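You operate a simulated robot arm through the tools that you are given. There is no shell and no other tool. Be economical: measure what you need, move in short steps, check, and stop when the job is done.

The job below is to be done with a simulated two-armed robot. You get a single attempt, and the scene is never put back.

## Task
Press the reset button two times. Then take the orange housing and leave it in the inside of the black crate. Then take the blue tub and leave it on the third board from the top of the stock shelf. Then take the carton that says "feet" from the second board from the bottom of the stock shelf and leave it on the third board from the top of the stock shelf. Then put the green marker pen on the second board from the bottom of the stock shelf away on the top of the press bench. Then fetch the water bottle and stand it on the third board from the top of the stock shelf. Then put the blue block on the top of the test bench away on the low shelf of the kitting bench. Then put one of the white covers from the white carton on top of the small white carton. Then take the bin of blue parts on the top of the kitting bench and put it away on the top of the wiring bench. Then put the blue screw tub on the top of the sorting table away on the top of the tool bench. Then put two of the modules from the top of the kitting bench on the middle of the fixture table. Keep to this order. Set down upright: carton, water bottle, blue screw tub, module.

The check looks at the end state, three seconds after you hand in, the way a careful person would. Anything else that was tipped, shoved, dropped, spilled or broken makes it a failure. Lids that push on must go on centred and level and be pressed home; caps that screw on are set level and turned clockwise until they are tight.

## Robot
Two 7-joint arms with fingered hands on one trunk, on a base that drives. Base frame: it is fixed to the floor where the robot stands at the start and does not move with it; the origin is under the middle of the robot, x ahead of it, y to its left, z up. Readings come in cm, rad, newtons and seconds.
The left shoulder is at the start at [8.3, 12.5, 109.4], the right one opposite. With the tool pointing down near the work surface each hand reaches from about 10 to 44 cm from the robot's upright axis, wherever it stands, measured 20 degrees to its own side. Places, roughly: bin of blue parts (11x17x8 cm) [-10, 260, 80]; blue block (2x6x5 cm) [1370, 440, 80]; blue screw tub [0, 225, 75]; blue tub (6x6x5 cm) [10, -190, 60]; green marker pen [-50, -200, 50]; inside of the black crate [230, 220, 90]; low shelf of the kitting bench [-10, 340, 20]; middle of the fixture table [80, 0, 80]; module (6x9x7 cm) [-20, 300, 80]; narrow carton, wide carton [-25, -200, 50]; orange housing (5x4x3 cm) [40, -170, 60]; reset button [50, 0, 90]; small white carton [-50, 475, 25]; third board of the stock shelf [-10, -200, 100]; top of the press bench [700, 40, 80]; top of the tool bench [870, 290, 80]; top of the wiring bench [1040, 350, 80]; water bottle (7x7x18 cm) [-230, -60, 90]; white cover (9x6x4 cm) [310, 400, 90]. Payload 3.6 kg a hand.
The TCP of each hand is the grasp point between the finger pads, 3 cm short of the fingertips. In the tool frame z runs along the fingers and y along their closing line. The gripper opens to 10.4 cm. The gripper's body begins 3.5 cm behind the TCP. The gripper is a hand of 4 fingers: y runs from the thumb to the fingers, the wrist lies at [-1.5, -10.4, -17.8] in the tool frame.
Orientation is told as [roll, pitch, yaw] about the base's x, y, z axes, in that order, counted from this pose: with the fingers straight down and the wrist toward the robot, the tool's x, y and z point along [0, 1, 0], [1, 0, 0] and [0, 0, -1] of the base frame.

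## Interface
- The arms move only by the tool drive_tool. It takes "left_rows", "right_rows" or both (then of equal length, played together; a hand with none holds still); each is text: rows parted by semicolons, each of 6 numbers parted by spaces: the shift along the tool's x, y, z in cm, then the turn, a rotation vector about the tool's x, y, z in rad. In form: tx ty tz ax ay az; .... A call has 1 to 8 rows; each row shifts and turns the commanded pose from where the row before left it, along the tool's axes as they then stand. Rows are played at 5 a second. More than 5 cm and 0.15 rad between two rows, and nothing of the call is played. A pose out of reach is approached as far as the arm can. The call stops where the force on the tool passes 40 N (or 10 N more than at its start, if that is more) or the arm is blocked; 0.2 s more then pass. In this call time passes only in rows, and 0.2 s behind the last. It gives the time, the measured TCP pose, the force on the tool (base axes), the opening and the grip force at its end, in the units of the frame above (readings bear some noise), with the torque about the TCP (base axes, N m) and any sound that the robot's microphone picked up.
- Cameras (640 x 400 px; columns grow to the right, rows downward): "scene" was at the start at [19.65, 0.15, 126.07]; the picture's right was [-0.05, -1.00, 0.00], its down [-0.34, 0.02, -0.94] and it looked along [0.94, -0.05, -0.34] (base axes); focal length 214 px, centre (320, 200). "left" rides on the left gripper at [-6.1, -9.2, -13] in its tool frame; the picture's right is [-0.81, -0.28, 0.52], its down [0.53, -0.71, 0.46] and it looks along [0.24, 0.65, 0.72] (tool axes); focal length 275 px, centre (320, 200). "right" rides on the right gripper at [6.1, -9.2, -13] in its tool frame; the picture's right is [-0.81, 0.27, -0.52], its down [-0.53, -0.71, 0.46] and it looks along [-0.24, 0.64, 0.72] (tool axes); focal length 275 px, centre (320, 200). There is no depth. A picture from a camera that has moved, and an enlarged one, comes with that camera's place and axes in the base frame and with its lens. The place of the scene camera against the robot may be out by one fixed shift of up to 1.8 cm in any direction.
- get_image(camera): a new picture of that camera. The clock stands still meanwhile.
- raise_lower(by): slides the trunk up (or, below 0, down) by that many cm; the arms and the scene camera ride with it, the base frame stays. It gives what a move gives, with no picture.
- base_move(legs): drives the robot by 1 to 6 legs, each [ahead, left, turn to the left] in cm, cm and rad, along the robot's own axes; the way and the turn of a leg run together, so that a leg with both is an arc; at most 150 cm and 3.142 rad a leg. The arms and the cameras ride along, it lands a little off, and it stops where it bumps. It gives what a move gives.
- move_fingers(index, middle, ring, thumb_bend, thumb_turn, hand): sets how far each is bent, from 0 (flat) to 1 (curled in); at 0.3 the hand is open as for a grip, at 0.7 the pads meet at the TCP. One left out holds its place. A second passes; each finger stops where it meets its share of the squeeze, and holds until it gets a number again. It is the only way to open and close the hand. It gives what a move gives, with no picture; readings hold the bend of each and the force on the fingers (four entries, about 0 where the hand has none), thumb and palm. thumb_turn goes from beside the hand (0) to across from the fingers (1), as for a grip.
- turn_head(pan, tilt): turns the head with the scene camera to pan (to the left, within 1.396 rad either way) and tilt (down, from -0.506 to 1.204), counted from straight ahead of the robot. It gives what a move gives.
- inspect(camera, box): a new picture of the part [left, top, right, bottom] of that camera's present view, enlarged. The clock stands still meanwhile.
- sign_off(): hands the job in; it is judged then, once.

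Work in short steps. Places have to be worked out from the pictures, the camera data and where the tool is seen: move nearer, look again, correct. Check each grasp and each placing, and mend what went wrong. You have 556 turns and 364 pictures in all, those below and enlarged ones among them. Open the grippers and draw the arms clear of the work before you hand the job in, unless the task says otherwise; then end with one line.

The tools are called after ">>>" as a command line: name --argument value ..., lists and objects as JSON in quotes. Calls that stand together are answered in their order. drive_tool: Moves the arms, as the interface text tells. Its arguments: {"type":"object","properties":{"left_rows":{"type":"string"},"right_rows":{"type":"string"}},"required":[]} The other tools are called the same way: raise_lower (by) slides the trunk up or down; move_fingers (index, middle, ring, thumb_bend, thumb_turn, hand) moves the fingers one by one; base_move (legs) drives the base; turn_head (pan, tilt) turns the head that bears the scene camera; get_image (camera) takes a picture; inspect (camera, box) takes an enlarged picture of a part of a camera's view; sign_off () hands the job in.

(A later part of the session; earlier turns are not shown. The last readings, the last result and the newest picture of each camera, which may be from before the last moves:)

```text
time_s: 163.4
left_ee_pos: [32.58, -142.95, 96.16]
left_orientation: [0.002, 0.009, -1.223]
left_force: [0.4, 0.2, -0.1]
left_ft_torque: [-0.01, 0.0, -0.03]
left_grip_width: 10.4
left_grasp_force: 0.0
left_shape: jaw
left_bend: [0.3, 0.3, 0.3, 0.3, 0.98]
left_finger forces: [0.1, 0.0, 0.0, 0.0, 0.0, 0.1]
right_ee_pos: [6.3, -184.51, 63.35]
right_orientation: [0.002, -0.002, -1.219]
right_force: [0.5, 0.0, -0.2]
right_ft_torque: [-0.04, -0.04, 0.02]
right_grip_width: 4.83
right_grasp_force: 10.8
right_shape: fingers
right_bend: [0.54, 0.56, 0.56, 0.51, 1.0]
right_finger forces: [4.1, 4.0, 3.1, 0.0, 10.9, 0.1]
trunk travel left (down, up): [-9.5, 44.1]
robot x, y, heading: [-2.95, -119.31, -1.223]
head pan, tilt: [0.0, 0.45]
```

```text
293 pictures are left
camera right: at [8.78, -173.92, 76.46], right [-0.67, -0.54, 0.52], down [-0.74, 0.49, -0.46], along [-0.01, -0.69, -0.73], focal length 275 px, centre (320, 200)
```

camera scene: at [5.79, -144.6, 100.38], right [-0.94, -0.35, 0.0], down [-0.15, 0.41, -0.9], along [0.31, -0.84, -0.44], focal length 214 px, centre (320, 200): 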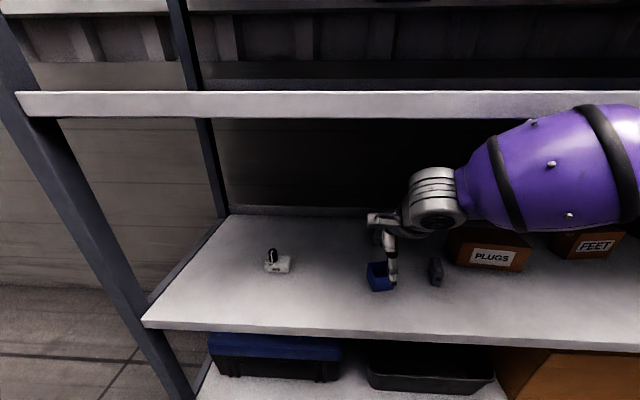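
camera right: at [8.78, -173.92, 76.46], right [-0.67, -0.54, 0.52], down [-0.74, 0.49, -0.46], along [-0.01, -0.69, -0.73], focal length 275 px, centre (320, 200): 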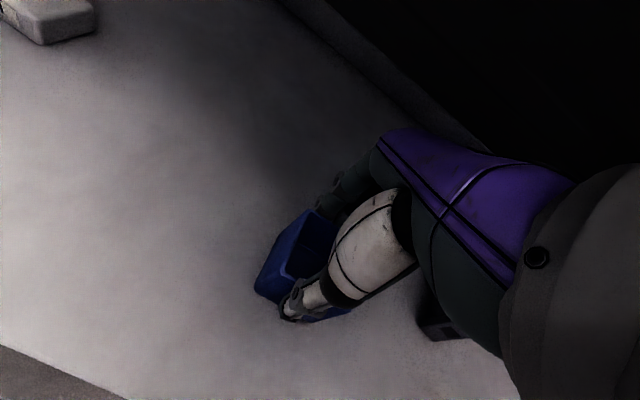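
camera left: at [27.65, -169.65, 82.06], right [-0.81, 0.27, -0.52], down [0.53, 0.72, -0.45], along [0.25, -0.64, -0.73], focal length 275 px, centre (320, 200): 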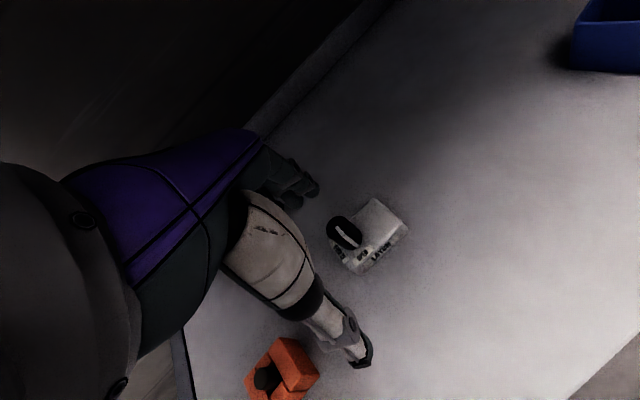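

Gripped. Lift 5, back out 25 cm, then raise the trunk to the third board's height.

>>> drive_tool --right_rows "0 0 -3 0 0 0;0 0 -3 0 0 0"

>>> base_move --legs '[[-27, 0, 0]]'

>>> raise_lower --by 36

>>> get_image --camera "scene"

>>> get_image --camera "right"

```text
time_s: 164.0
left_ee_pos: [32.45, -142.78, 96.21]
left_orientation: [0.003, 0.009, -1.221]
left_force: [0.0, -0.4, -0.2]
left_ft_torque: [0.01, 0.01, 0.01]
left_grip_width: 10.38
left_grasp_force: 0.1
left_shape: jaw
left_bend: [0.3, 0.3, 0.3, 0.3, 0.98]
left_finger forces: [0.0, 0.0, 0.0, 0.1, 0.0, 0.1]
right_ee_pos: [6.37, -184.71, 69.45]
right_orientation: [0.004, 0.002, -1.22]
right_force: [0.1, 1.1, -0.6]
right_ft_torque: [-0.05, 0.0, 0.0]
right_grip_width: 4.83
right_grasp_force: 10.6
right_shape: fingers
right_bend: [0.54, 0.56, 0.56, 0.51, 1.0]
right_finger forces: [3.9, 3.7, 3.1, 0.1, 10.8, 0.0]
trunk travel left (down, up): [-9.5, 44.1]
robot x, y, heading: [-2.49, -118.9, -1.218]
head pan, tilt: [0.0, 0.45]
```

```text
time_s: 165.9
left_ee_pos: [23.4, -117.56, 96.12]
left_orientation: [0.003, 0.007, -1.216]
left_force: [-0.2, -0.3, 0.4]
left_ft_torque: [-0.04, 0.02, 0.02]
left_grip_width: 10.38
left_grasp_force: 0.0
left_shape: jaw
left_bend: [0.3, 0.3, 0.3, 0.3, 0.98]
left_finger forces: [0.0, 0.0, 0.1, 0.0, 0.1, 0.1]
right_ee_pos: [-2.73, -159.62, 69.35]
right_orientation: [0.001, -0.001, -1.216]
right_force: [0.1, 0.5, -0.1]
right_ft_torque: [-0.02, -0.04, 0.02]
right_grip_width: 4.8
right_grasp_force: 10.4
right_shape: fingers
right_bend: [0.54, 0.56, 0.56, 0.51, 1.0]
right_finger forces: [3.9, 3.8, 3.1, 0.0, 10.8, 0.0]
trunk travel left (down, up): [-9.5, 44.1]
robot x, y, heading: [-12.02, -94.09, -1.215]
head pan, tilt: [0.0, 0.45]
```

```text
time_s: 169.4
left_ee_pos: [23.48, -117.66, 132.09]
left_orientation: [0.003, 0.008, -1.216]
left_force: [-0.7, 0.7, 0.3]
left_ft_torque: [-0.01, 0.01, 0.0]
left_grip_width: 10.39
left_grasp_force: 0.1
left_shape: jaw
left_bend: [0.3, 0.3, 0.3, 0.3, 0.98]
left_finger forces: [0.1, 0.0, 0.0, 0.0, 0.0, 0.0]
right_ee_pos: [-2.62, -159.66, 105.38]
right_orientation: [0.003, 0.003, -1.214]
right_force: [-0.7, 0.7, -0.2]
right_ft_torque: [0.02, 0.0, -0.01]
right_grip_width: 4.81
right_grasp_force: 10.7
right_shape: fingers
right_bend: [0.54, 0.56, 0.56, 0.51, 1.0]
right_finger forces: [3.9, 3.8, 3.2, 0.0, 10.9, 0.1]
trunk travel left (down, up): [-45.5, 8.1]
robot x, y, heading: [-12.21, -94.02, -1.21]
head pan, tilt: [0.0, 0.45]
```

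```text
292 pictures are left
camera scene: at [-7.24, -109.11, 138.76], right [-0.94, -0.35, 0.0], down [-0.15, 0.41, -0.9], along [0.32, -0.84, -0.44], focal length 214 px, centre (320, 200)
```

scene: 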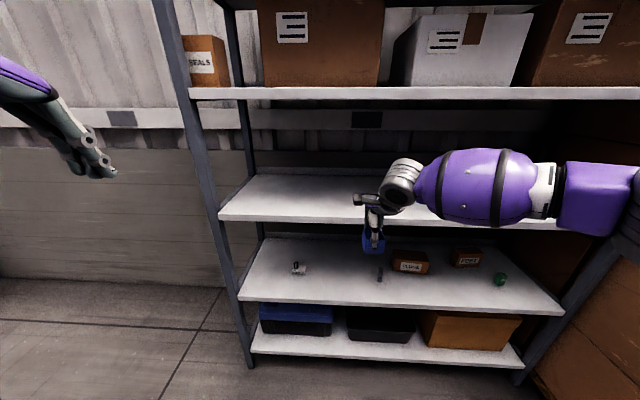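

```text
291 pictures are left
camera right: at [-0.17, -148.93, 118.43], right [-0.66, -0.54, 0.52], down [-0.75, 0.48, -0.46], along [0.0, -0.69, -0.73], focal length 275 px, centre (320, 200)
```

right: 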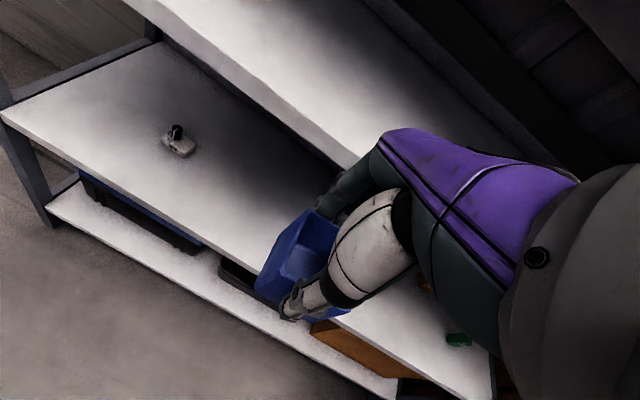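

Third board top is roughly z 99–102. I raise the hand 3 cm and drive in 26 cm.

>>> drive_tool --right_rows "0 0 -3 0 0 0"

>>> base_move --legs '[[26, 0, 0]]'

>>> get_image --camera "scene"

>>> get_image --camera "right"

```text
time_s: 169.8
left_ee_pos: [23.35, -117.51, 132.24]
left_orientation: [0.003, 0.007, -1.219]
left_force: [-0.2, -0.8, 0.2]
left_ft_torque: [0.01, 0.01, 0.02]
left_grip_width: 10.4
left_grasp_force: 0.0
left_shape: jaw
left_bend: [0.3, 0.3, 0.3, 0.3, 0.98]
left_finger forces: [0.0, 0.1, 0.0, 0.1, 0.0, 0.0]
right_ee_pos: [-2.52, -159.64, 108.4]
right_orientation: [0.001, 0.001, -1.215]
right_force: [0.0, -0.2, -0.1]
right_ft_torque: [-0.04, 0.02, 0.01]
right_grip_width: 4.82
right_grasp_force: 11.0
right_shape: fingers
right_bend: [0.54, 0.56, 0.56, 0.51, 1.0]
right_finger forces: [3.9, 3.8, 3.1, 0.0, 10.9, 0.0]
trunk travel left (down, up): [-45.5, 8.1]
robot x, y, heading: [-11.96, -94.17, -1.216]
head pan, tilt: [0.0, 0.45]
```

```text
time_s: 171.7
left_ee_pos: [32.51, -141.52, 132.28]
left_orientation: [0.005, 0.008, -1.212]
left_force: [0.2, -0.6, -0.1]
left_ft_torque: [0.01, -0.03, -0.01]
left_grip_width: 10.4
left_grasp_force: 0.1
left_shape: jaw
left_bend: [0.3, 0.3, 0.3, 0.3, 0.98]
left_finger forces: [0.0, 0.1, 0.0, 0.1, 0.1, 0.1]
right_ee_pos: [6.65, -183.49, 108.34]
right_orientation: [0.002, 0.0, -1.212]
right_force: [0.1, 0.7, 0.0]
right_ft_torque: [0.05, -0.03, 0.01]
right_grip_width: 4.82
right_grasp_force: 10.7
right_shape: fingers
right_bend: [0.54, 0.56, 0.56, 0.51, 1.0]
right_finger forces: [3.9, 3.8, 3.1, 0.0, 10.8, 0.0]
trunk travel left (down, up): [-45.5, 8.1]
robot x, y, heading: [-3.08, -118.13, -1.212]
head pan, tilt: [0.0, 0.45]
```

```text
290 pictures are left
camera scene: at [1.83, -133.02, 138.77], right [-0.94, -0.35, 0.0], down [-0.15, 0.41, -0.9], along [0.32, -0.84, -0.44], focal length 214 px, centre (320, 200)
```

scene: 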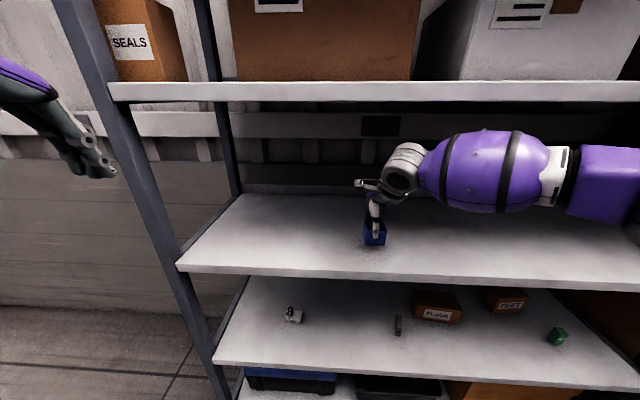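

```text
289 pictures are left
camera right: at [9.06, -172.7, 121.38], right [-0.66, -0.54, 0.52], down [-0.75, 0.48, -0.46], along [0.0, -0.69, -0.73], focal length 275 px, centre (320, 200)
```

right: 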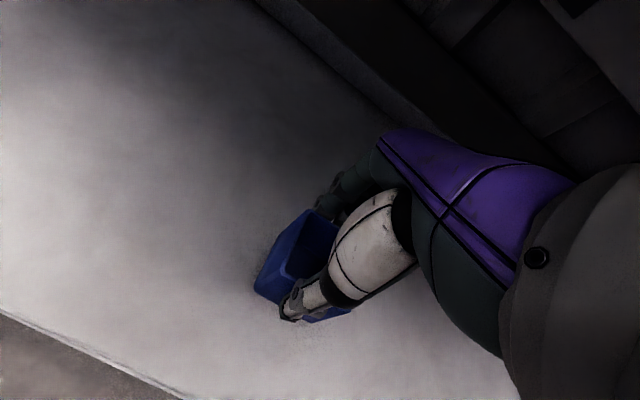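

Over the board. Now lower in small steps until contact.

>>> drive_tool --right_rows "0 0 1.5 0 0 0;0 0 1.5 0 0 0;0 0 0.7 0 0 0;0 0 0.7 0 0 0"

```text
time_s: 172.7
left_ee_pos: [32.47, -141.47, 132.24]
left_orientation: [0.003, 0.01, -1.209]
left_force: [-0.4, 0.8, -0.3]
left_ft_torque: [0.04, 0.0, 0.0]
left_grip_width: 10.4
left_grasp_force: 0.0
left_shape: jaw
left_bend: [0.3, 0.3, 0.3, 0.3, 0.98]
left_finger forces: [0.0, 0.0, 0.0, 0.0, 0.0, 0.0]
right_ee_pos: [6.54, -183.37, 103.77]
right_orientation: [0.001, 0.003, -1.21]
right_force: [1.6, 0.2, 6.1]
right_ft_torque: [-0.13, -0.15, 0.02]
right_grip_width: 4.64
right_grasp_force: 9.4
right_shape: fingers
right_bend: [0.55, 0.57, 0.57, 0.53, 1.0]
right_finger forces: [3.7, 3.1, 2.0, 0.0, 9.6, 0.1]
trunk travel left (down, up): [-45.5, 8.1]
robot x, y, heading: [-3.16, -118.27, -1.211]
head pan, tilt: [0.0, 0.45]
```

Contact at TCP z 103.8. Open and lift, then look.

>>> move_fingers --hand "right" --index 0.3 --middle 0.3 --ring 0.3 --thumb_bend 0.3

>>> drive_tool --right_rows "0 0 -3 0 0 0;0 0 -3 0 0 0;0 0 -2 0 0 0"

>>> get_image --camera "right"

>>> get_image --camera "scene"

```text
time_s: 173.7
left_ee_pos: [32.49, -141.45, 132.2]
left_orientation: [0.005, 0.011, -1.211]
left_force: [-0.6, -0.2, -0.1]
left_ft_torque: [-0.01, 0.01, 0.01]
left_grip_width: 10.4
left_grasp_force: 0.0
left_shape: jaw
left_bend: [0.3, 0.3, 0.3, 0.3, 0.98]
left_finger forces: [0.0, 0.1, 0.1, 0.0, 0.0, 0.0]
right_ee_pos: [6.66, -183.3, 103.83]
right_orientation: [0.002, -0.002, -1.212]
right_force: [0.1, -0.6, -0.4]
right_ft_torque: [-0.01, 0.0, 0.02]
right_grip_width: 10.25
right_grasp_force: 0.0
right_shape: fingers
right_bend: [0.3, 0.3, 0.3, 0.3, 0.98]
right_finger forces: [0.0, 0.1, 0.0, 0.0, 0.0, 0.0]
trunk travel left (down, up): [-45.5, 8.1]
robot x, y, heading: [-3.39, -117.95, -1.207]
head pan, tilt: [0.0, 0.45]
```

```text
time_s: 174.5
left_ee_pos: [32.51, -141.23, 132.26]
left_orientation: [0.003, 0.008, -1.211]
left_force: [-0.1, -0.3, -0.2]
left_ft_torque: [-0.01, -0.01, 0.0]
left_grip_width: 10.37
left_grasp_force: 0.1
left_shape: jaw
left_bend: [0.3, 0.3, 0.3, 0.3, 0.98]
left_finger forces: [0.0, 0.1, 0.0, 0.0, 0.0, 0.1]
right_ee_pos: [6.66, -183.23, 112.11]
right_orientation: [0.001, 0.0, -1.211]
right_force: [0.2, -0.5, -0.3]
right_ft_torque: [0.02, -0.01, -0.02]
right_grip_width: 10.26
right_grasp_force: 0.1
right_shape: fingers
right_bend: [0.3, 0.3, 0.3, 0.3, 0.98]
right_finger forces: [0.0, 0.1, 0.0, 0.0, 0.0, 0.0]
trunk travel left (down, up): [-45.5, 8.1]
robot x, y, heading: [-3.1, -118.19, -1.211]
head pan, tilt: [0.0, 0.45]
```

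```text
288 pictures are left
camera right: at [9.13, -172.54, 125.1], right [-0.66, -0.54, 0.52], down [-0.75, 0.48, -0.46], along [0.0, -0.69, -0.72], focal length 275 px, centre (320, 200)
```

right: 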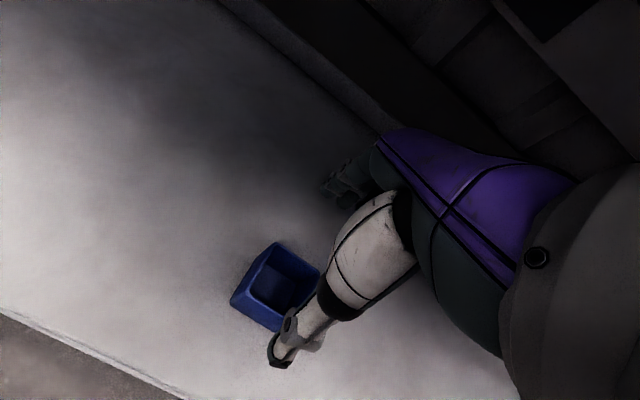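

```text
287 pictures are left
camera scene: at [1.82, -132.98, 138.77], right [-0.94, -0.35, 0.0], down [-0.15, 0.41, -0.9], along [0.32, -0.84, -0.44], focal length 214 px, centre (320, 200)
```

scene: 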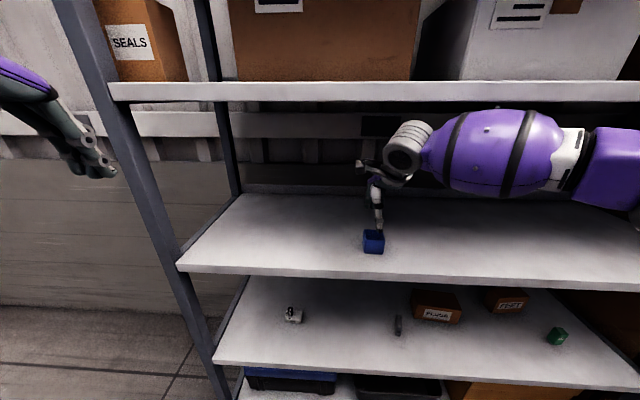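

Tub stands on the third board. I zoom in on the objects on the board below to identify the FEET carton and green pen.

>>> inspect --camera "scene" --box '[370, 270, 590, 370]'

```text
2.91 times, centred on (480, 320) of scene
camera zoom: at [1.82, -132.98, 138.77], right [-0.94, -0.35, 0.0], down [-0.15, 0.41, -0.9], along [0.32, -0.84, -0.44], focal length 624 px, centre (-146, -149)
```

zoom: 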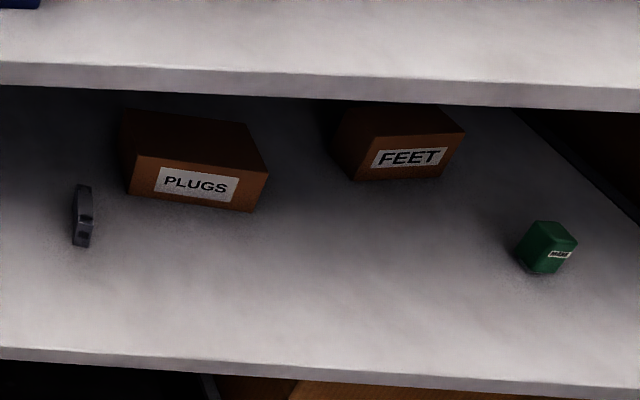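

The FEET carton is at about [−48, −216], right portion, deep; the left hand suits it. First back out and tuck the right arm back.

>>> base_move --legs '[[-35, 0, 0]]'

>>> drive_tool --right_rows "-1.5 -4 -2 0 0 0;-1.5 -4 -2 0 0 0;-1.5 -4 -2 0 0 0;-1.5 -4 -2 0 0 0;-1.5 -4 0 0 0 0;-1.5 -4 0 0 0 0;-1.5 -4 0 0 0 0;-1.5 -4 0 0 0 0"

>>> turn_head --pan -0.4 --tilt 0.45

>>> get_image --camera "scene"

```text
time_s: 176.7
left_ee_pos: [20.04, -109.46, 132.14]
left_orientation: [0.003, 0.009, -1.231]
left_force: [0.2, 0.8, 0.1]
left_ft_torque: [0.02, 0.01, -0.03]
left_grip_width: 10.37
left_grasp_force: 0.0
left_shape: jaw
left_bend: [0.3, 0.3, 0.3, 0.3, 0.98]
left_finger forces: [0.0, 0.0, 0.0, 0.0, 0.0, 0.0]
right_ee_pos: [-6.51, -150.77, 112.07]
right_orientation: [0.002, 0.0, -1.229]
right_force: [0.1, -0.1, 0.4]
right_ft_torque: [0.0, 0.01, -0.02]
right_grip_width: 10.3
right_grasp_force: 0.0
right_shape: fingers
right_bend: [0.3, 0.3, 0.3, 0.3, 0.98]
right_finger forces: [0.1, 0.0, 0.0, 0.1, 0.0, 0.0]
trunk travel left (down, up): [-45.5, 8.1]
robot x, y, heading: [-15.46, -85.88, -1.226]
head pan, tilt: [0.0, 0.45]
```

```text
time_s: 178.5
left_ee_pos: [19.96, -109.34, 132.17]
left_orientation: [0.004, 0.008, -1.232]
left_force: [0.1, -0.7, 0.0]
left_ft_torque: [0.0, -0.03, -0.02]
left_grip_width: 10.38
left_grasp_force: 0.1
left_shape: jaw
left_bend: [0.3, 0.3, 0.3, 0.3, 0.98]
left_finger forces: [0.0, 0.1, 0.0, 0.0, 0.1, 0.0]
right_ee_pos: [-28.77, -125.07, 120.21]
right_orientation: [0.001, 0.001, -1.229]
right_force: [0.1, -0.3, 0.6]
right_ft_torque: [-0.03, -0.02, -0.02]
right_grip_width: 10.29
right_grasp_force: 0.0
right_shape: fingers
right_bend: [0.3, 0.3, 0.3, 0.3, 0.98]
right_finger forces: [0.0, 0.1, 0.0, 0.0, 0.0, 0.1]
right hand out of reach, approached as far as the arm can: row 8
trunk travel left (down, up): [-45.5, 8.1]
robot x, y, heading: [-15.11, -85.83, -1.223]
head pan, tilt: [0.0, 0.45]
```

```text
time_s: 179.4
left_ee_pos: [20.01, -109.4, 132.14]
left_orientation: [0.003, 0.008, -1.229]
left_force: [0.3, -0.4, -0.1]
left_ft_torque: [0.01, -0.01, -0.01]
left_grip_width: 10.38
left_grasp_force: 0.0
left_shape: jaw
left_bend: [0.3, 0.3, 0.3, 0.3, 0.98]
left_finger forces: [0.0, 0.0, 0.1, 0.1, 0.0, 0.0]
right_ee_pos: [-28.57, -124.98, 120.21]
right_orientation: [0.002, 0.001, -1.23]
right_force: [0.9, 0.1, -0.7]
right_ft_torque: [0.0, 0.03, -0.01]
right_grip_width: 10.28
right_grasp_force: 0.1
right_shape: fingers
right_bend: [0.3, 0.3, 0.3, 0.3, 0.98]
right_finger forces: [0.0, 0.0, 0.1, 0.0, 0.1, 0.1]
trunk travel left (down, up): [-45.5, 8.1]
robot x, y, heading: [-15.05, -85.48, -1.231]
head pan, tilt: [-0.4, 0.45]
```

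```text
285 pictures are left
camera scene: at [-14.12, -100.92, 138.77], right [-1.0, 0.06, 0.0], down [0.02, 0.43, -0.9], along [-0.05, -0.9, -0.44], focal length 214 px, centre (320, 200)
```

scene: 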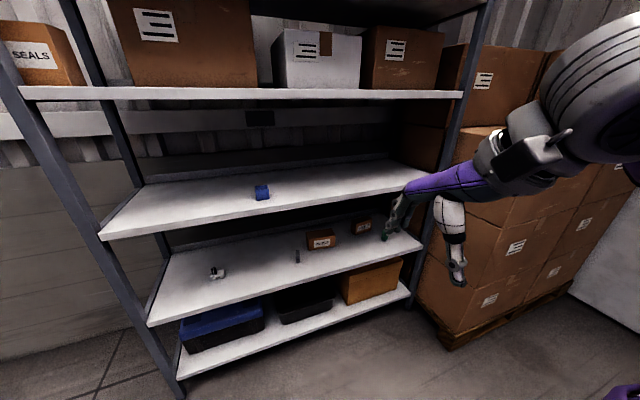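

The carton front runs (−41.7,−209)→(−53,−214). Box stacks stand right of the shelf, so I'll use the right hand with the robot left of the carton, turned right (heading ≈ −1.64). First extend the right arm here in free space and turn the hand; raise the left.

>>> drive_tool --right_rows "3.2 3.2 0 0 0 0;3.2 3.2 0 0 0 0;3.2 3.2 0 0 0 0;3.2 3.2 0 0 0 0;3.2 3.2 0 0 0 -0.12;3.2 3.2 0 0 0 -0.12;3.2 3.2 0 0 0 -0.12;2 3.2 0 0 0 -0.1" --left_rows "0 0 -2 0 0 0;0 0 -2 0 0 0;0 0 -2 0 0 0;0 0 -2 0 0 0;0 0 -2 0 0 0;0 0 -2 0 0 0;0 0 -2 0 0 0;0 0 -2 0 0 0"

>>> raise_lower --by -42

>>> get_image --camera "scene"

```text
time_s: 181.2
left_ee_pos: [20.0, -109.41, 148.08]
left_orientation: [0.003, 0.006, -1.231]
left_force: [-0.3, 0.1, 0.6]
left_ft_torque: [0.0, -0.04, 0.01]
left_grip_width: 10.39
left_grasp_force: 0.0
left_shape: jaw
left_bend: [0.3, 0.3, 0.3, 0.3, 0.98]
left_finger forces: [0.0, 0.0, 0.0, 0.0, 0.0, 0.1]
right_ee_pos: [-1.31, -138.12, 118.4]
right_orientation: [0.002, -0.003, -0.769]
right_force: [0.4, 0.0, -0.5]
right_ft_torque: [-0.01, 0.01, 0.04]
right_grip_width: 10.29
right_grasp_force: 0.0
right_shape: fingers
right_bend: [0.3, 0.3, 0.3, 0.3, 0.98]
right_finger forces: [0.0, 0.0, 0.0, 0.0, 0.1, 0.0]
right hand out of reach, approached as far as the arm can: row 7, 8
trunk travel left (down, up): [-45.5, 8.1]
robot x, y, heading: [-14.78, -85.44, -1.227]
head pan, tilt: [-0.4, 0.45]
```

```text
refused: -42 is not a number from -40 to 40
```

```text
284 pictures are left
camera scene: at [-14.24, -100.85, 138.78], right [-1.0, 0.06, 0.0], down [0.03, 0.43, -0.9], along [-0.05, -0.9, -0.43], focal length 214 px, centre (320, 200)
```

scene: 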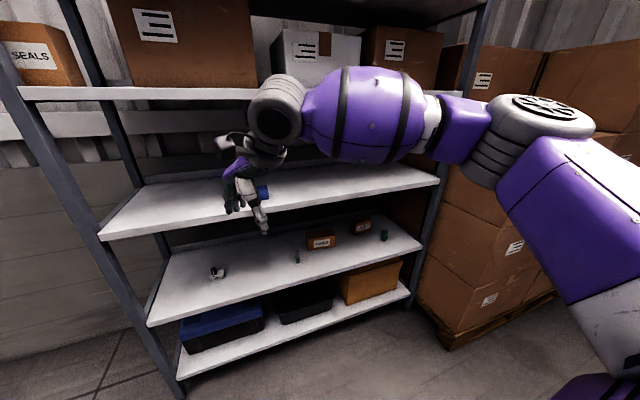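

Arm extended (fwd 54, lateral −5). Lower the trunk 40.

>>> raise_lower --by -40

>>> get_image --camera "scene"

```text
time_s: 185.0
left_ee_pos: [20.15, -109.56, 108.15]
left_orientation: [0.003, 0.009, -1.231]
left_force: [-0.3, 0.8, -0.5]
left_ft_torque: [0.0, -0.02, 0.01]
left_grip_width: 10.37
left_grasp_force: 0.1
left_shape: jaw
left_bend: [0.3, 0.3, 0.3, 0.3, 0.98]
left_finger forces: [0.1, 0.0, 0.1, 0.0, 0.1, 0.0]
right_ee_pos: [-1.17, -138.29, 78.3]
right_orientation: [0.003, 0.001, -0.769]
right_force: [0.7, 0.0, -1.2]
right_ft_torque: [-0.01, 0.02, -0.03]
right_grip_width: 10.28
right_grasp_force: 0.0
right_shape: fingers
right_bend: [0.3, 0.3, 0.3, 0.3, 0.98]
right_finger forces: [0.0, 0.0, 0.0, 0.0, 0.0, 0.1]
trunk travel left (down, up): [-5.5, 48.1]
robot x, y, heading: [-14.96, -85.39, -1.23]
head pan, tilt: [-0.4, 0.45]
```

```text
283 pictures are left
camera scene: at [-9.93, -112.64, 96.21], right [-1.0, 0.06, 0.0], down [0.02, 0.43, -0.9], along [-0.05, -0.9, -0.44], focal length 214 px, centre (320, 200)
```

scene: 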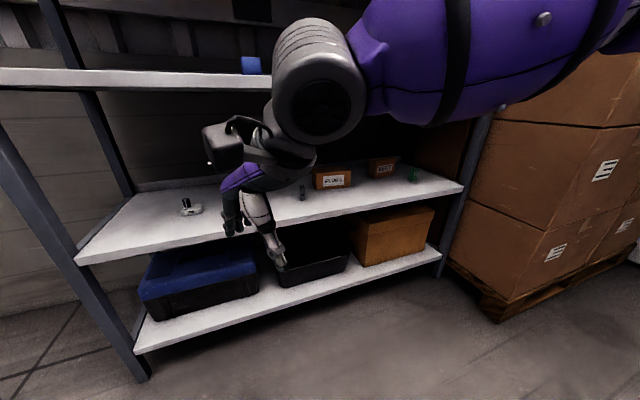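

I lower the hand to z ≈ 68 and judge the forearm height.

>>> drive_tool --right_rows "0 0 3.5 0 0 0;0 0 3.5 0 0 0;0 0 3 0 0 0"

>>> get_image --camera "scene"

>>> get_image --camera "left"

```text
time_s: 185.8
left_ee_pos: [20.03, -109.58, 108.11]
left_orientation: [0.002, 0.009, -1.228]
left_force: [-0.6, 0.0, -0.4]
left_ft_torque: [0.03, 0.06, -0.02]
left_grip_width: 10.41
left_grasp_force: 0.1
left_shape: jaw
left_bend: [0.3, 0.3, 0.3, 0.3, 0.98]
left_finger forces: [0.1, 0.0, 0.0, 0.0, 0.0, 0.0]
right_ee_pos: [-0.74, -138.31, 68.08]
right_orientation: [0.001, -0.002, -0.769]
right_force: [0.4, -0.4, -1.1]
right_ft_torque: [0.02, 0.05, 0.0]
right_grip_width: 10.29
right_grasp_force: 0.0
right_shape: fingers
right_bend: [0.3, 0.3, 0.3, 0.3, 0.98]
right_finger forces: [0.0, 0.1, 0.1, 0.0, 0.0, 0.1]
trunk travel left (down, up): [-5.5, 48.1]
robot x, y, heading: [-14.91, -85.43, -1.227]
head pan, tilt: [-0.4, 0.45]
```

```text
282 pictures are left
camera scene: at [-9.92, -112.68, 96.2], right [-1.0, 0.06, 0.0], down [0.02, 0.43, -0.9], along [-0.05, -0.9, -0.44], focal length 214 px, centre (320, 200)
```

scene: 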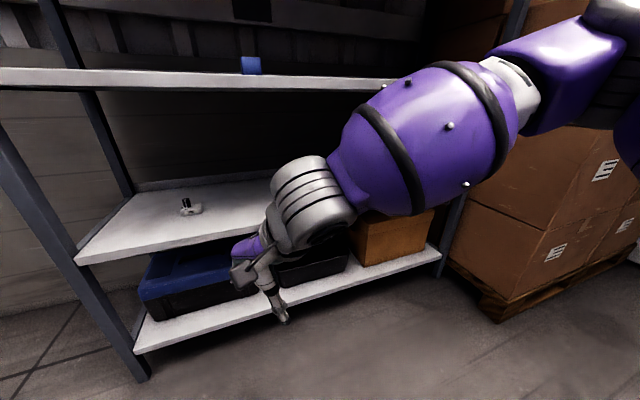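

```text
281 pictures are left
camera left: at [11.17, -103.04, 121.22], right [-0.86, -0.01, -0.52], down [0.26, 0.85, -0.45], along [0.44, -0.52, -0.73], focal length 275 px, centre (320, 200)
```

left: 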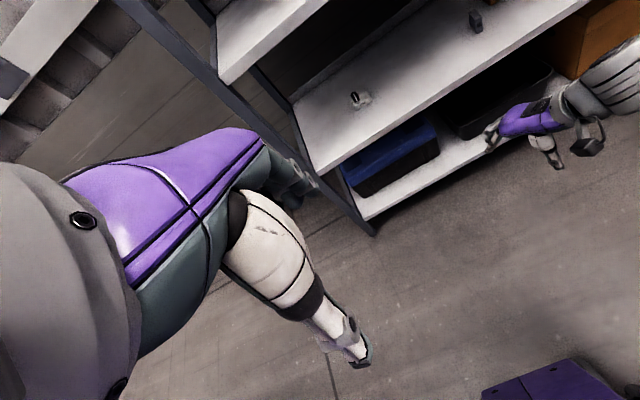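

The elbow rides high when the arm is bent; a straighter arm should lower it. I extend 10 cm further in free space to see.

>>> drive_tool --right_rows "-1.5 3 0 0 0 0;-1.5 3 0 0 0 0;-1.5 3 0 0 0 0"

>>> get_image --camera "scene"

```text
time_s: 186.6
left_ee_pos: [19.92, -109.5, 108.07]
left_orientation: [0.003, 0.009, -1.23]
left_force: [-0.6, -0.7, 0.1]
left_ft_torque: [0.01, -0.03, -0.01]
left_grip_width: 10.4
left_grasp_force: 0.1
left_shape: jaw
left_bend: [0.3, 0.3, 0.3, 0.3, 0.98]
left_finger forces: [0.1, 0.1, 0.0, 0.1, 0.0, 0.0]
right_ee_pos: [2.25, -147.61, 68.08]
right_orientation: [0.002, 0.002, -0.77]
right_force: [0.7, 0.3, 0.6]
right_ft_torque: [0.01, -0.04, 0.01]
right_grip_width: 10.28
right_grasp_force: 0.1
right_shape: fingers
right_bend: [0.3, 0.3, 0.3, 0.3, 0.98]
right_finger forces: [0.0, 0.0, 0.1, 0.0, 0.1, 0.1]
trunk travel left (down, up): [-5.5, 48.1]
robot x, y, heading: [-14.99, -85.86, -1.233]
head pan, tilt: [-0.4, 0.45]
```

```text
280 pictures are left
camera scene: at [-9.92, -112.69, 96.19], right [-1.0, 0.06, 0.0], down [0.02, 0.43, -0.9], along [-0.05, -0.9, -0.44], focal length 214 px, centre (320, 200)
```

scene: 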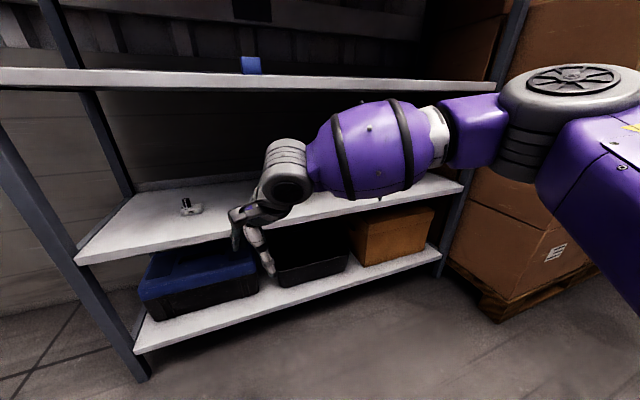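

Straighter arm keeps the forearm level and below the third board. I rotate right by 0.41 and move to 25 cm short of the carton.

>>> base_move --legs '[[0, 0, -0.41], [42, -17, 0]]'

>>> turn_head --pan 0 --tilt 0.5

>>> get_image --camera "scene"

>>> get_image --camera "right"

```text
time_s: 190.6
left_ee_pos: [-12.14, -162.1, 108.05]
left_orientation: [0.003, 0.01, -1.637]
left_force: [-0.5, 0.0, 0.5]
left_ft_torque: [-0.02, 0.0, 0.01]
left_grip_width: 10.38
left_grasp_force: 0.1
left_shape: jaw
left_bend: [0.3, 0.3, 0.3, 0.3, 0.98]
left_finger forces: [0.0, 0.1, 0.0, 0.0, 0.0, 0.0]
right_ee_pos: [-43.46, -189.98, 68.06]
right_orientation: [0.002, 0.0, -1.176]
right_force: [-0.6, 0.1, -0.6]
right_ft_torque: [0.03, 0.05, -0.05]
right_grip_width: 10.28
right_grasp_force: 0.1
right_shape: fingers
right_bend: [0.3, 0.3, 0.3, 0.3, 0.98]
right_finger forces: [0.0, 0.1, 0.0, 0.0, 0.0, 0.0]
trunk travel left (down, up): [-5.5, 48.1]
robot x, y, heading: [-34.95, -126.07, -1.638]
head pan, tilt: [-0.4, 0.45]
```

```text
time_s: 191.5
left_ee_pos: [-12.13, -162.06, 108.19]
left_orientation: [0.005, 0.009, -1.638]
left_force: [-0.7, -0.7, -0.6]
left_ft_torque: [0.02, 0.01, 0.01]
left_grip_width: 10.4
left_grasp_force: 0.2
left_shape: jaw
left_bend: [0.3, 0.3, 0.3, 0.3, 0.98]
left_finger forces: [0.0, 0.0, 0.0, 0.0, 0.0, 0.1]
right_ee_pos: [-43.46, -190.09, 68.0]
right_orientation: [0.002, 0.0, -1.175]
right_force: [0.8, -0.3, 1.0]
right_ft_torque: [0.02, -0.03, -0.02]
right_grip_width: 10.31
right_grasp_force: 0.1
right_shape: fingers
right_bend: [0.3, 0.3, 0.3, 0.3, 0.98]
right_finger forces: [0.0, 0.0, 0.0, 0.0, 0.0, 0.0]
trunk travel left (down, up): [-5.5, 48.1]
robot x, y, heading: [-34.62, -125.93, -1.639]
head pan, tilt: [0.0, 0.499]
```

```text
279 pictures are left
camera scene: at [-37.71, -154.33, 95.76], right [-1.0, 0.06, 0.0], down [0.03, 0.48, -0.88], along [-0.06, -0.88, -0.48], focal length 214 px, centre (320, 200)
```

scene: 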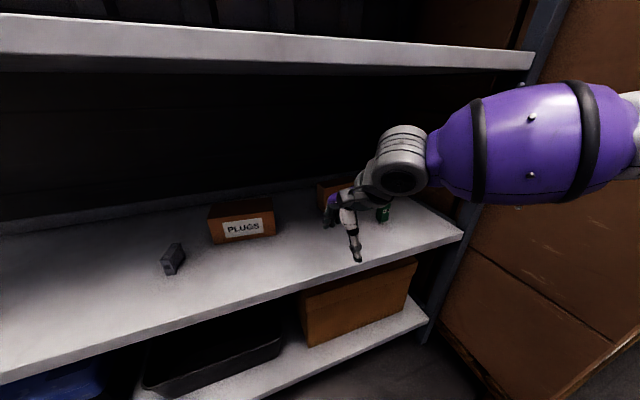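

```text
278 pictures are left
camera right: at [-41.48, -179.25, 81.13], right [-0.64, -0.57, 0.52], down [-0.77, 0.45, -0.46], along [0.02, -0.69, -0.72], focal length 275 px, centre (320, 200)
```

right: 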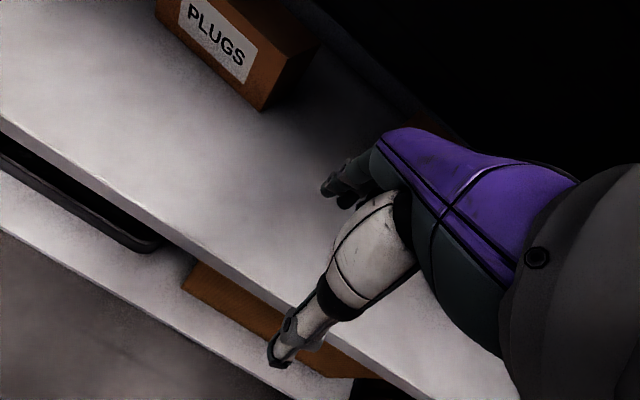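

The FEET carton is hidden behind the hand ahead. I pitch the hand forward 0.35 (lower wrist, fingers higher) at TCP z ≈ 69 so the fingers clear the carton top, then advance 18 cm and look.

>>> drive_tool --right_rows "0 0 -0.5 -0.12 0 0;0 0 -0.5 -0.12 0 0;0 0 0 -0.11 0 0"

>>> base_move --legs '[[16, 0, 0]]'

>>> get_image --camera "scene"

>>> get_image --camera "right"

```text
time_s: 192.3
left_ee_pos: [-12.24, -162.24, 108.14]
left_orientation: [0.004, 0.008, -1.638]
left_force: [-0.2, -0.3, 0.0]
left_ft_torque: [0.03, 0.0, -0.01]
left_grip_width: 10.39
left_grasp_force: 0.1
left_shape: jaw
left_bend: [0.3, 0.3, 0.3, 0.3, 0.98]
left_finger forces: [0.0, 0.0, 0.0, 0.0, 0.0, 0.0]
right_ee_pos: [-43.49, -189.96, 69.17]
right_orientation: [0.004, -0.352, -1.176]
right_force: [0.4, 0.1, 0.0]
right_ft_torque: [-0.05, 0.01, 0.04]
right_grip_width: 10.31
right_grasp_force: 0.0
right_shape: fingers
right_bend: [0.3, 0.3, 0.3, 0.3, 0.98]
right_finger forces: [0.1, 0.0, 0.0, 0.1, 0.1, 0.1]
trunk travel left (down, up): [-5.5, 48.1]
robot x, y, heading: [-34.93, -126.14, -1.637]
head pan, tilt: [0.0, 0.499]
```

```text
time_s: 193.7
left_ee_pos: [-13.03, -177.54, 108.15]
left_orientation: [0.003, 0.009, -1.635]
left_force: [0.3, 0.1, -0.9]
left_ft_torque: [0.02, 0.01, 0.03]
left_grip_width: 10.38
left_grasp_force: 0.0
left_shape: jaw
left_bend: [0.3, 0.3, 0.3, 0.3, 0.98]
left_finger forces: [0.0, 0.0, 0.0, 0.0, 0.1, 0.1]
right_ee_pos: [-44.31, -205.54, 69.14]
right_orientation: [0.002, -0.35, -1.176]
right_force: [0.8, -0.4, -0.4]
right_ft_torque: [-0.03, 0.0, 0.02]
right_grip_width: 10.31
right_grasp_force: 0.0
right_shape: fingers
right_bend: [0.3, 0.3, 0.3, 0.3, 0.98]
right_finger forces: [0.0, 0.0, 0.0, 0.0, 0.0, 0.1]
trunk travel left (down, up): [-5.5, 48.1]
robot x, y, heading: [-35.84, -141.48, -1.631]
head pan, tilt: [0.0, 0.499]
```

```text
277 pictures are left
camera scene: at [-38.64, -169.87, 95.75], right [-1.0, 0.06, 0.0], down [0.03, 0.48, -0.88], along [-0.05, -0.88, -0.48], focal length 214 px, centre (320, 200)
```

scene: 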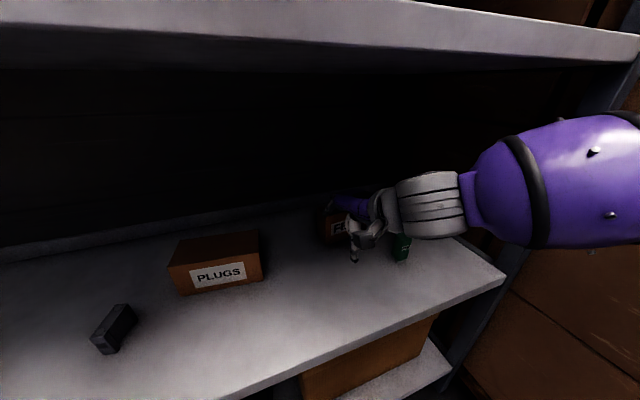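

```text
276 pictures are left
camera right: at [-43.9, -191.11, 78.17], right [-0.72, -0.39, 0.58], down [-0.69, 0.27, -0.67], along [0.11, -0.88, -0.46], focal length 275 px, centre (320, 200)
```

right: 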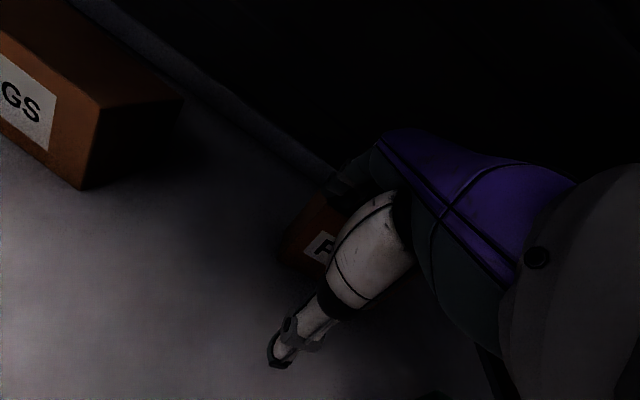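

The carton appears just ahead of the hand. Zoom both views to place it.

>>> inspect --camera "right" --box '[240, 150, 400, 300]'

>>> inspect --camera "scene" --box '[290, 170, 450, 280]'

```text
2.67 times, centred on (320, 225) of right
camera zoom: at [-43.9, -191.11, 78.17], right [-0.72, -0.39, 0.58], down [-0.69, 0.27, -0.67], along [0.11, -0.88, -0.46], focal length 734 px, centre (320, 133)
```

zoom: 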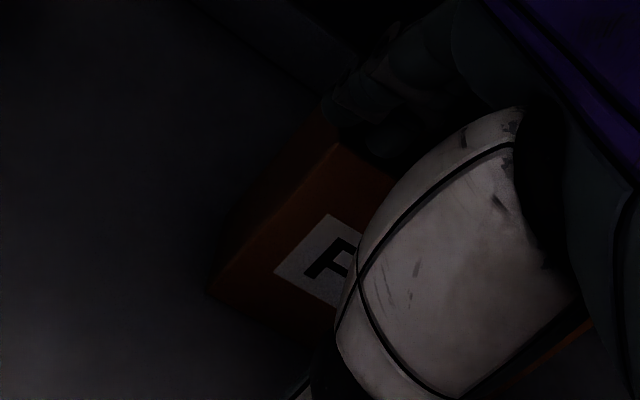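

```text
3.64 times, centred on (370, 225) of scene
camera zoom: at [-38.64, -169.87, 95.75], right [-1.0, 0.06, 0.0], down [0.03, 0.48, -0.88], along [-0.05, -0.88, -0.48], focal length 780 px, centre (138, 109)
```

zoom: 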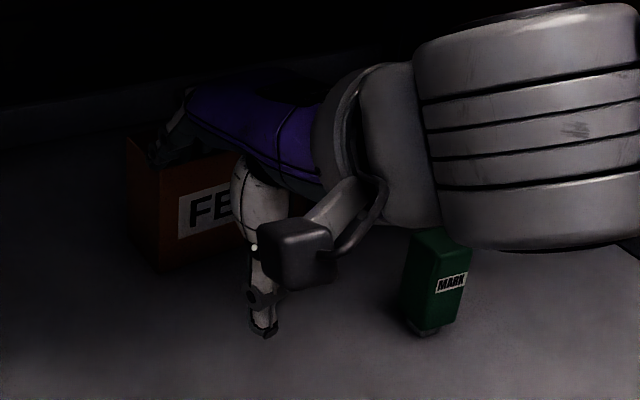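

Carton: front-left corner ≈ [−42, −212], 12 wide, ~6 deep; centre ≈ [−46.6, −217]. To keep my head off the third board, I split: base 6 cm, arm the rest.

>>> base_move --legs '[[6, 0, 0]]'

>>> drive_tool --right_rows "-2 2.1 0.8 0 0 0;-2 2.1 0.8 0 0 0"

>>> inspect --camera "scene" --box '[290, 170, 450, 280]'

>>> inspect --camera "right" --box '[220, 150, 420, 380]'

```text
time_s: 194.7
left_ee_pos: [-13.42, -183.89, 108.16]
left_orientation: [0.004, 0.01, -1.637]
left_force: [-0.4, -1.3, 0.3]
left_ft_torque: [0.01, 0.01, -0.01]
left_grip_width: 10.4
left_grasp_force: 0.1
left_shape: jaw
left_bend: [0.3, 0.3, 0.3, 0.3, 0.98]
left_finger forces: [0.1, 0.0, 0.0, 0.0, 0.1, 0.0]
right_ee_pos: [-44.83, -211.77, 69.09]
right_orientation: [0.001, -0.348, -1.174]
right_force: [0.2, 0.2, -0.4]
right_ft_torque: [0.03, 0.02, 0.02]
right_grip_width: 10.3
right_grasp_force: 0.1
right_shape: fingers
right_bend: [0.3, 0.3, 0.3, 0.3, 0.98]
right_finger forces: [0.0, 0.0, 0.0, 0.0, 0.0, 0.0]
trunk travel left (down, up): [-5.5, 48.1]
robot x, y, heading: [-36.61, -147.43, -1.628]
head pan, tilt: [0.0, 0.499]
```

```text
time_s: 195.2
left_ee_pos: [-13.48, -183.81, 108.13]
left_orientation: [0.004, 0.009, -1.635]
left_force: [-0.1, 0.8, -0.2]
left_ft_torque: [0.02, 0.04, 0.0]
left_grip_width: 10.38
left_grasp_force: 0.0
left_shape: jaw
left_bend: [0.3, 0.3, 0.3, 0.3, 0.98]
left_finger forces: [0.1, 0.0, 0.0, 0.0, 0.1, 0.0]
right_ee_pos: [-46.63, -217.5, 69.2]
right_orientation: [0.001, -0.351, -1.175]
right_force: [0.2, -0.3, -0.2]
right_ft_torque: [0.04, 0.0, 0.04]
right_grip_width: 10.31
right_grasp_force: 0.0
right_shape: fingers
right_bend: [0.3, 0.3, 0.3, 0.3, 0.98]
right_finger forces: [0.1, 0.1, 0.0, 0.0, 0.0, 0.0]
trunk travel left (down, up): [-5.5, 48.1]
robot x, y, heading: [-36.48, -147.78, -1.638]
head pan, tilt: [0.0, 0.499]
```

```text
3.64 times, centred on (370, 225) of scene
camera zoom: at [-39.04, -175.98, 95.75], right [-1.0, 0.06, 0.0], down [0.03, 0.48, -0.88], along [-0.05, -0.88, -0.48], focal length 780 px, centre (138, 109)
```

zoom: 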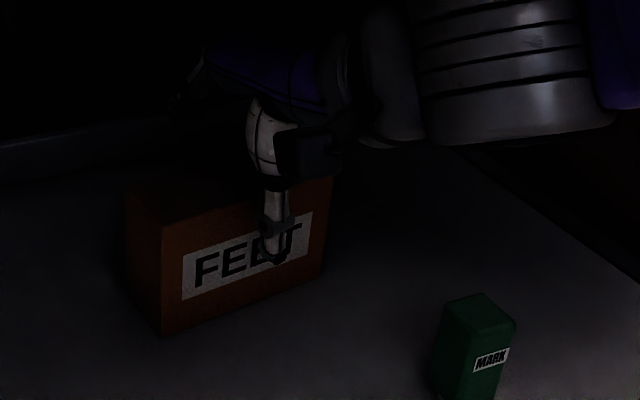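

```text
1.74 times, centred on (320, 265) of right
camera zoom: at [-46.13, -203.11, 78.2], right [-0.72, -0.39, 0.58], down [-0.69, 0.27, -0.67], along [0.11, -0.88, -0.46], focal length 479 px, centre (320, 87)
```

zoom: 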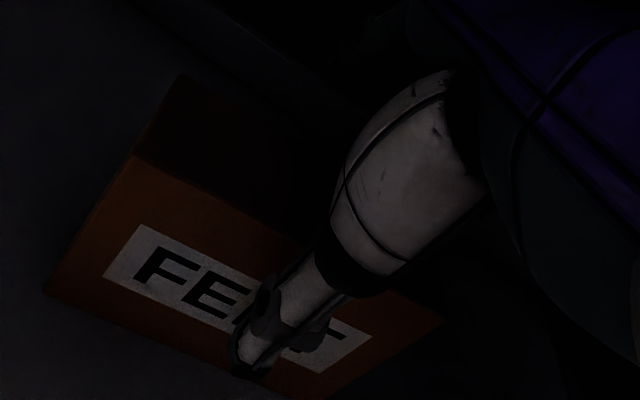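

Carton is 13 × ~5.5 × 8.5 tall, its centre under the grasp point, nothing touched. I descend 3.3 cm keeping the pitch, so thumb is in front and fingers behind.

>>> drive_tool --right_rows "-0.3 -0.7 0.9 0 0 0;-0.3 -0.5 1.1 0 0 0;0 -0.35 1 0 0 0"

>>> inspect --camera "scene" --box '[290, 170, 450, 280]'

```text
time_s: 196.1
left_ee_pos: [-13.45, -183.79, 108.2]
left_orientation: [0.003, 0.01, -1.637]
left_force: [-1.1, 0.3, 0.3]
left_ft_torque: [0.0, 0.0, -0.03]
left_grip_width: 10.39
left_grasp_force: 0.1
left_shape: jaw
left_bend: [0.3, 0.3, 0.3, 0.3, 0.98]
left_finger forces: [0.0, 0.0, 0.0, 0.0, 0.0, 0.0]
right_ee_pos: [-47.24, -217.24, 65.72]
right_orientation: [0.002, -0.351, -1.175]
right_force: [0.5, 0.2, -0.6]
right_ft_torque: [0.0, 0.02, -0.02]
right_grip_width: 10.31
right_grasp_force: 0.0
right_shape: fingers
right_bend: [0.3, 0.3, 0.3, 0.3, 0.98]
right_finger forces: [0.0, 0.0, 0.1, 0.0, 0.1, 0.0]
trunk travel left (down, up): [-5.5, 48.1]
robot x, y, heading: [-36.64, -147.72, -1.633]
head pan, tilt: [0.0, 0.499]
```

```text
3.64 times, centred on (370, 225) of scene
camera zoom: at [-39.03, -175.97, 95.76], right [-1.0, 0.06, 0.0], down [0.03, 0.48, -0.88], along [-0.05, -0.88, -0.48], focal length 780 px, centre (138, 109)
```

zoom: 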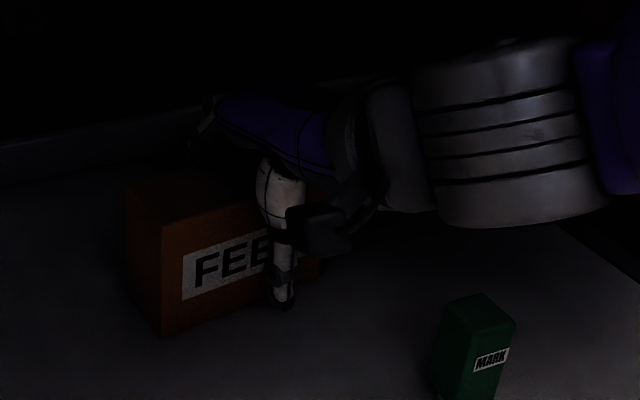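

No contact, so the fingers are behind and thumb in front. Close.

>>> move_fingers --hand "right" --index 0.65 --middle 0.65 --ring 0.65 --thumb_bend 0.65

>>> inspect --camera "scene" --box '[290, 170, 450, 280]'

```text
time_s: 197.1
left_ee_pos: [-13.43, -183.7, 108.27]
left_orientation: [0.002, 0.009, -1.638]
left_force: [0.7, -0.3, 0.1]
left_ft_torque: [-0.02, -0.03, 0.0]
left_grip_width: 10.4
left_grasp_force: 0.1
left_shape: jaw
left_bend: [0.3, 0.3, 0.3, 0.3, 0.98]
left_finger forces: [0.0, 0.1, 0.0, 0.1, 0.1, 0.0]
right_ee_pos: [-47.38, -217.16, 65.84]
right_orientation: [0.0, -0.356, -1.175]
right_force: [0.7, -5.1, 15.2]
right_ft_torque: [0.0, 0.05, 0.04]
right_grip_width: 4.95
right_grasp_force: 15.7
right_shape: fingers
right_bend: [0.56, 0.6, 0.59, 0.48, 1.0]
right_finger forces: [9.7, 4.4, 4.7, 0.1, 12.2, 0.1]
trunk travel left (down, up): [-5.5, 48.1]
robot x, y, heading: [-36.18, -148.15, -1.636]
head pan, tilt: [0.0, 0.499]
```

```text
3.64 times, centred on (370, 225) of scene
camera zoom: at [-39.01, -175.89, 95.79], right [-1.0, 0.06, 0.0], down [0.03, 0.48, -0.88], along [-0.05, -0.88, -0.48], focal length 780 px, centre (138, 109)
```

zoom: 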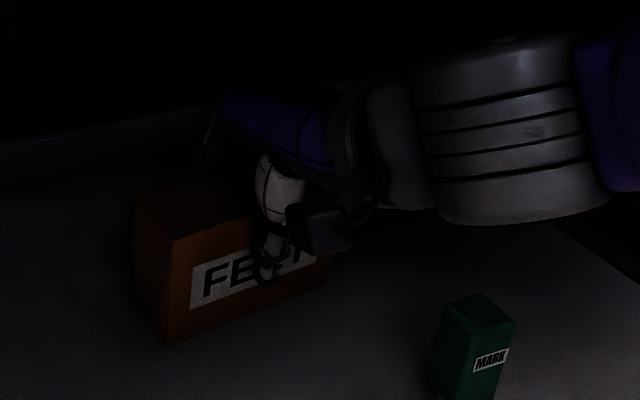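

Gripped at 5 cm. I lift 2 cm and check that the carton comes along.

>>> drive_tool --right_rows "0 0.35 -0.94 0 0 0;0 0.35 -0.94 0 0 0"

>>> inspect --camera "scene" --box '[290, 170, 450, 280]'

>>> inspect --camera "right" --box '[200, 120, 440, 390]'

```text
time_s: 197.7
left_ee_pos: [-13.45, -183.66, 108.18]
left_orientation: [0.003, 0.009, -1.635]
left_force: [0.3, -0.6, 0.4]
left_ft_torque: [0.02, 0.02, -0.03]
left_grip_width: 10.41
left_grasp_force: 0.1
left_shape: jaw
left_bend: [0.3, 0.3, 0.3, 0.3, 0.98]
left_finger forces: [0.1, 0.0, 0.1, 0.0, 0.0, 0.1]
right_ee_pos: [-47.39, -216.99, 67.68]
right_orientation: [0.002, -0.348, -1.174]
right_force: [-0.3, -0.2, -2.0]
right_ft_torque: [0.03, 0.0, 0.0]
right_grip_width: 4.8
right_grasp_force: 13.1
right_shape: fingers
right_bend: [0.59, 0.61, 0.6, 0.47, 1.0]
right_finger forces: [6.2, 3.3, 3.7, 0.1, 13.1, 0.1]
trunk travel left (down, up): [-5.5, 48.1]
robot x, y, heading: [-36.43, -147.69, -1.63]
head pan, tilt: [0.0, 0.499]
```

```text
3.64 times, centred on (370, 225) of scene
camera zoom: at [-39.03, -175.97, 95.75], right [-1.0, 0.06, 0.0], down [0.03, 0.48, -0.88], along [-0.05, -0.88, -0.48], focal length 780 px, centre (138, 109)
```

zoom: 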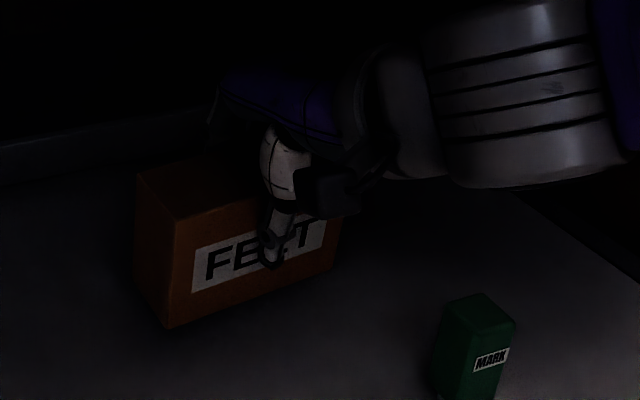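

```text
1.48 times, centred on (320, 255) of right
camera zoom: at [-46.95, -202.63, 76.71], right [-0.72, -0.39, 0.58], down [-0.69, 0.27, -0.67], along [0.11, -0.88, -0.46], focal length 408 px, centre (320, 118)
```

zoom: 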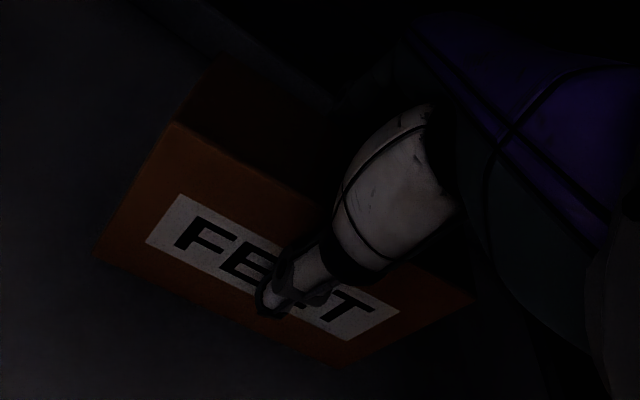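

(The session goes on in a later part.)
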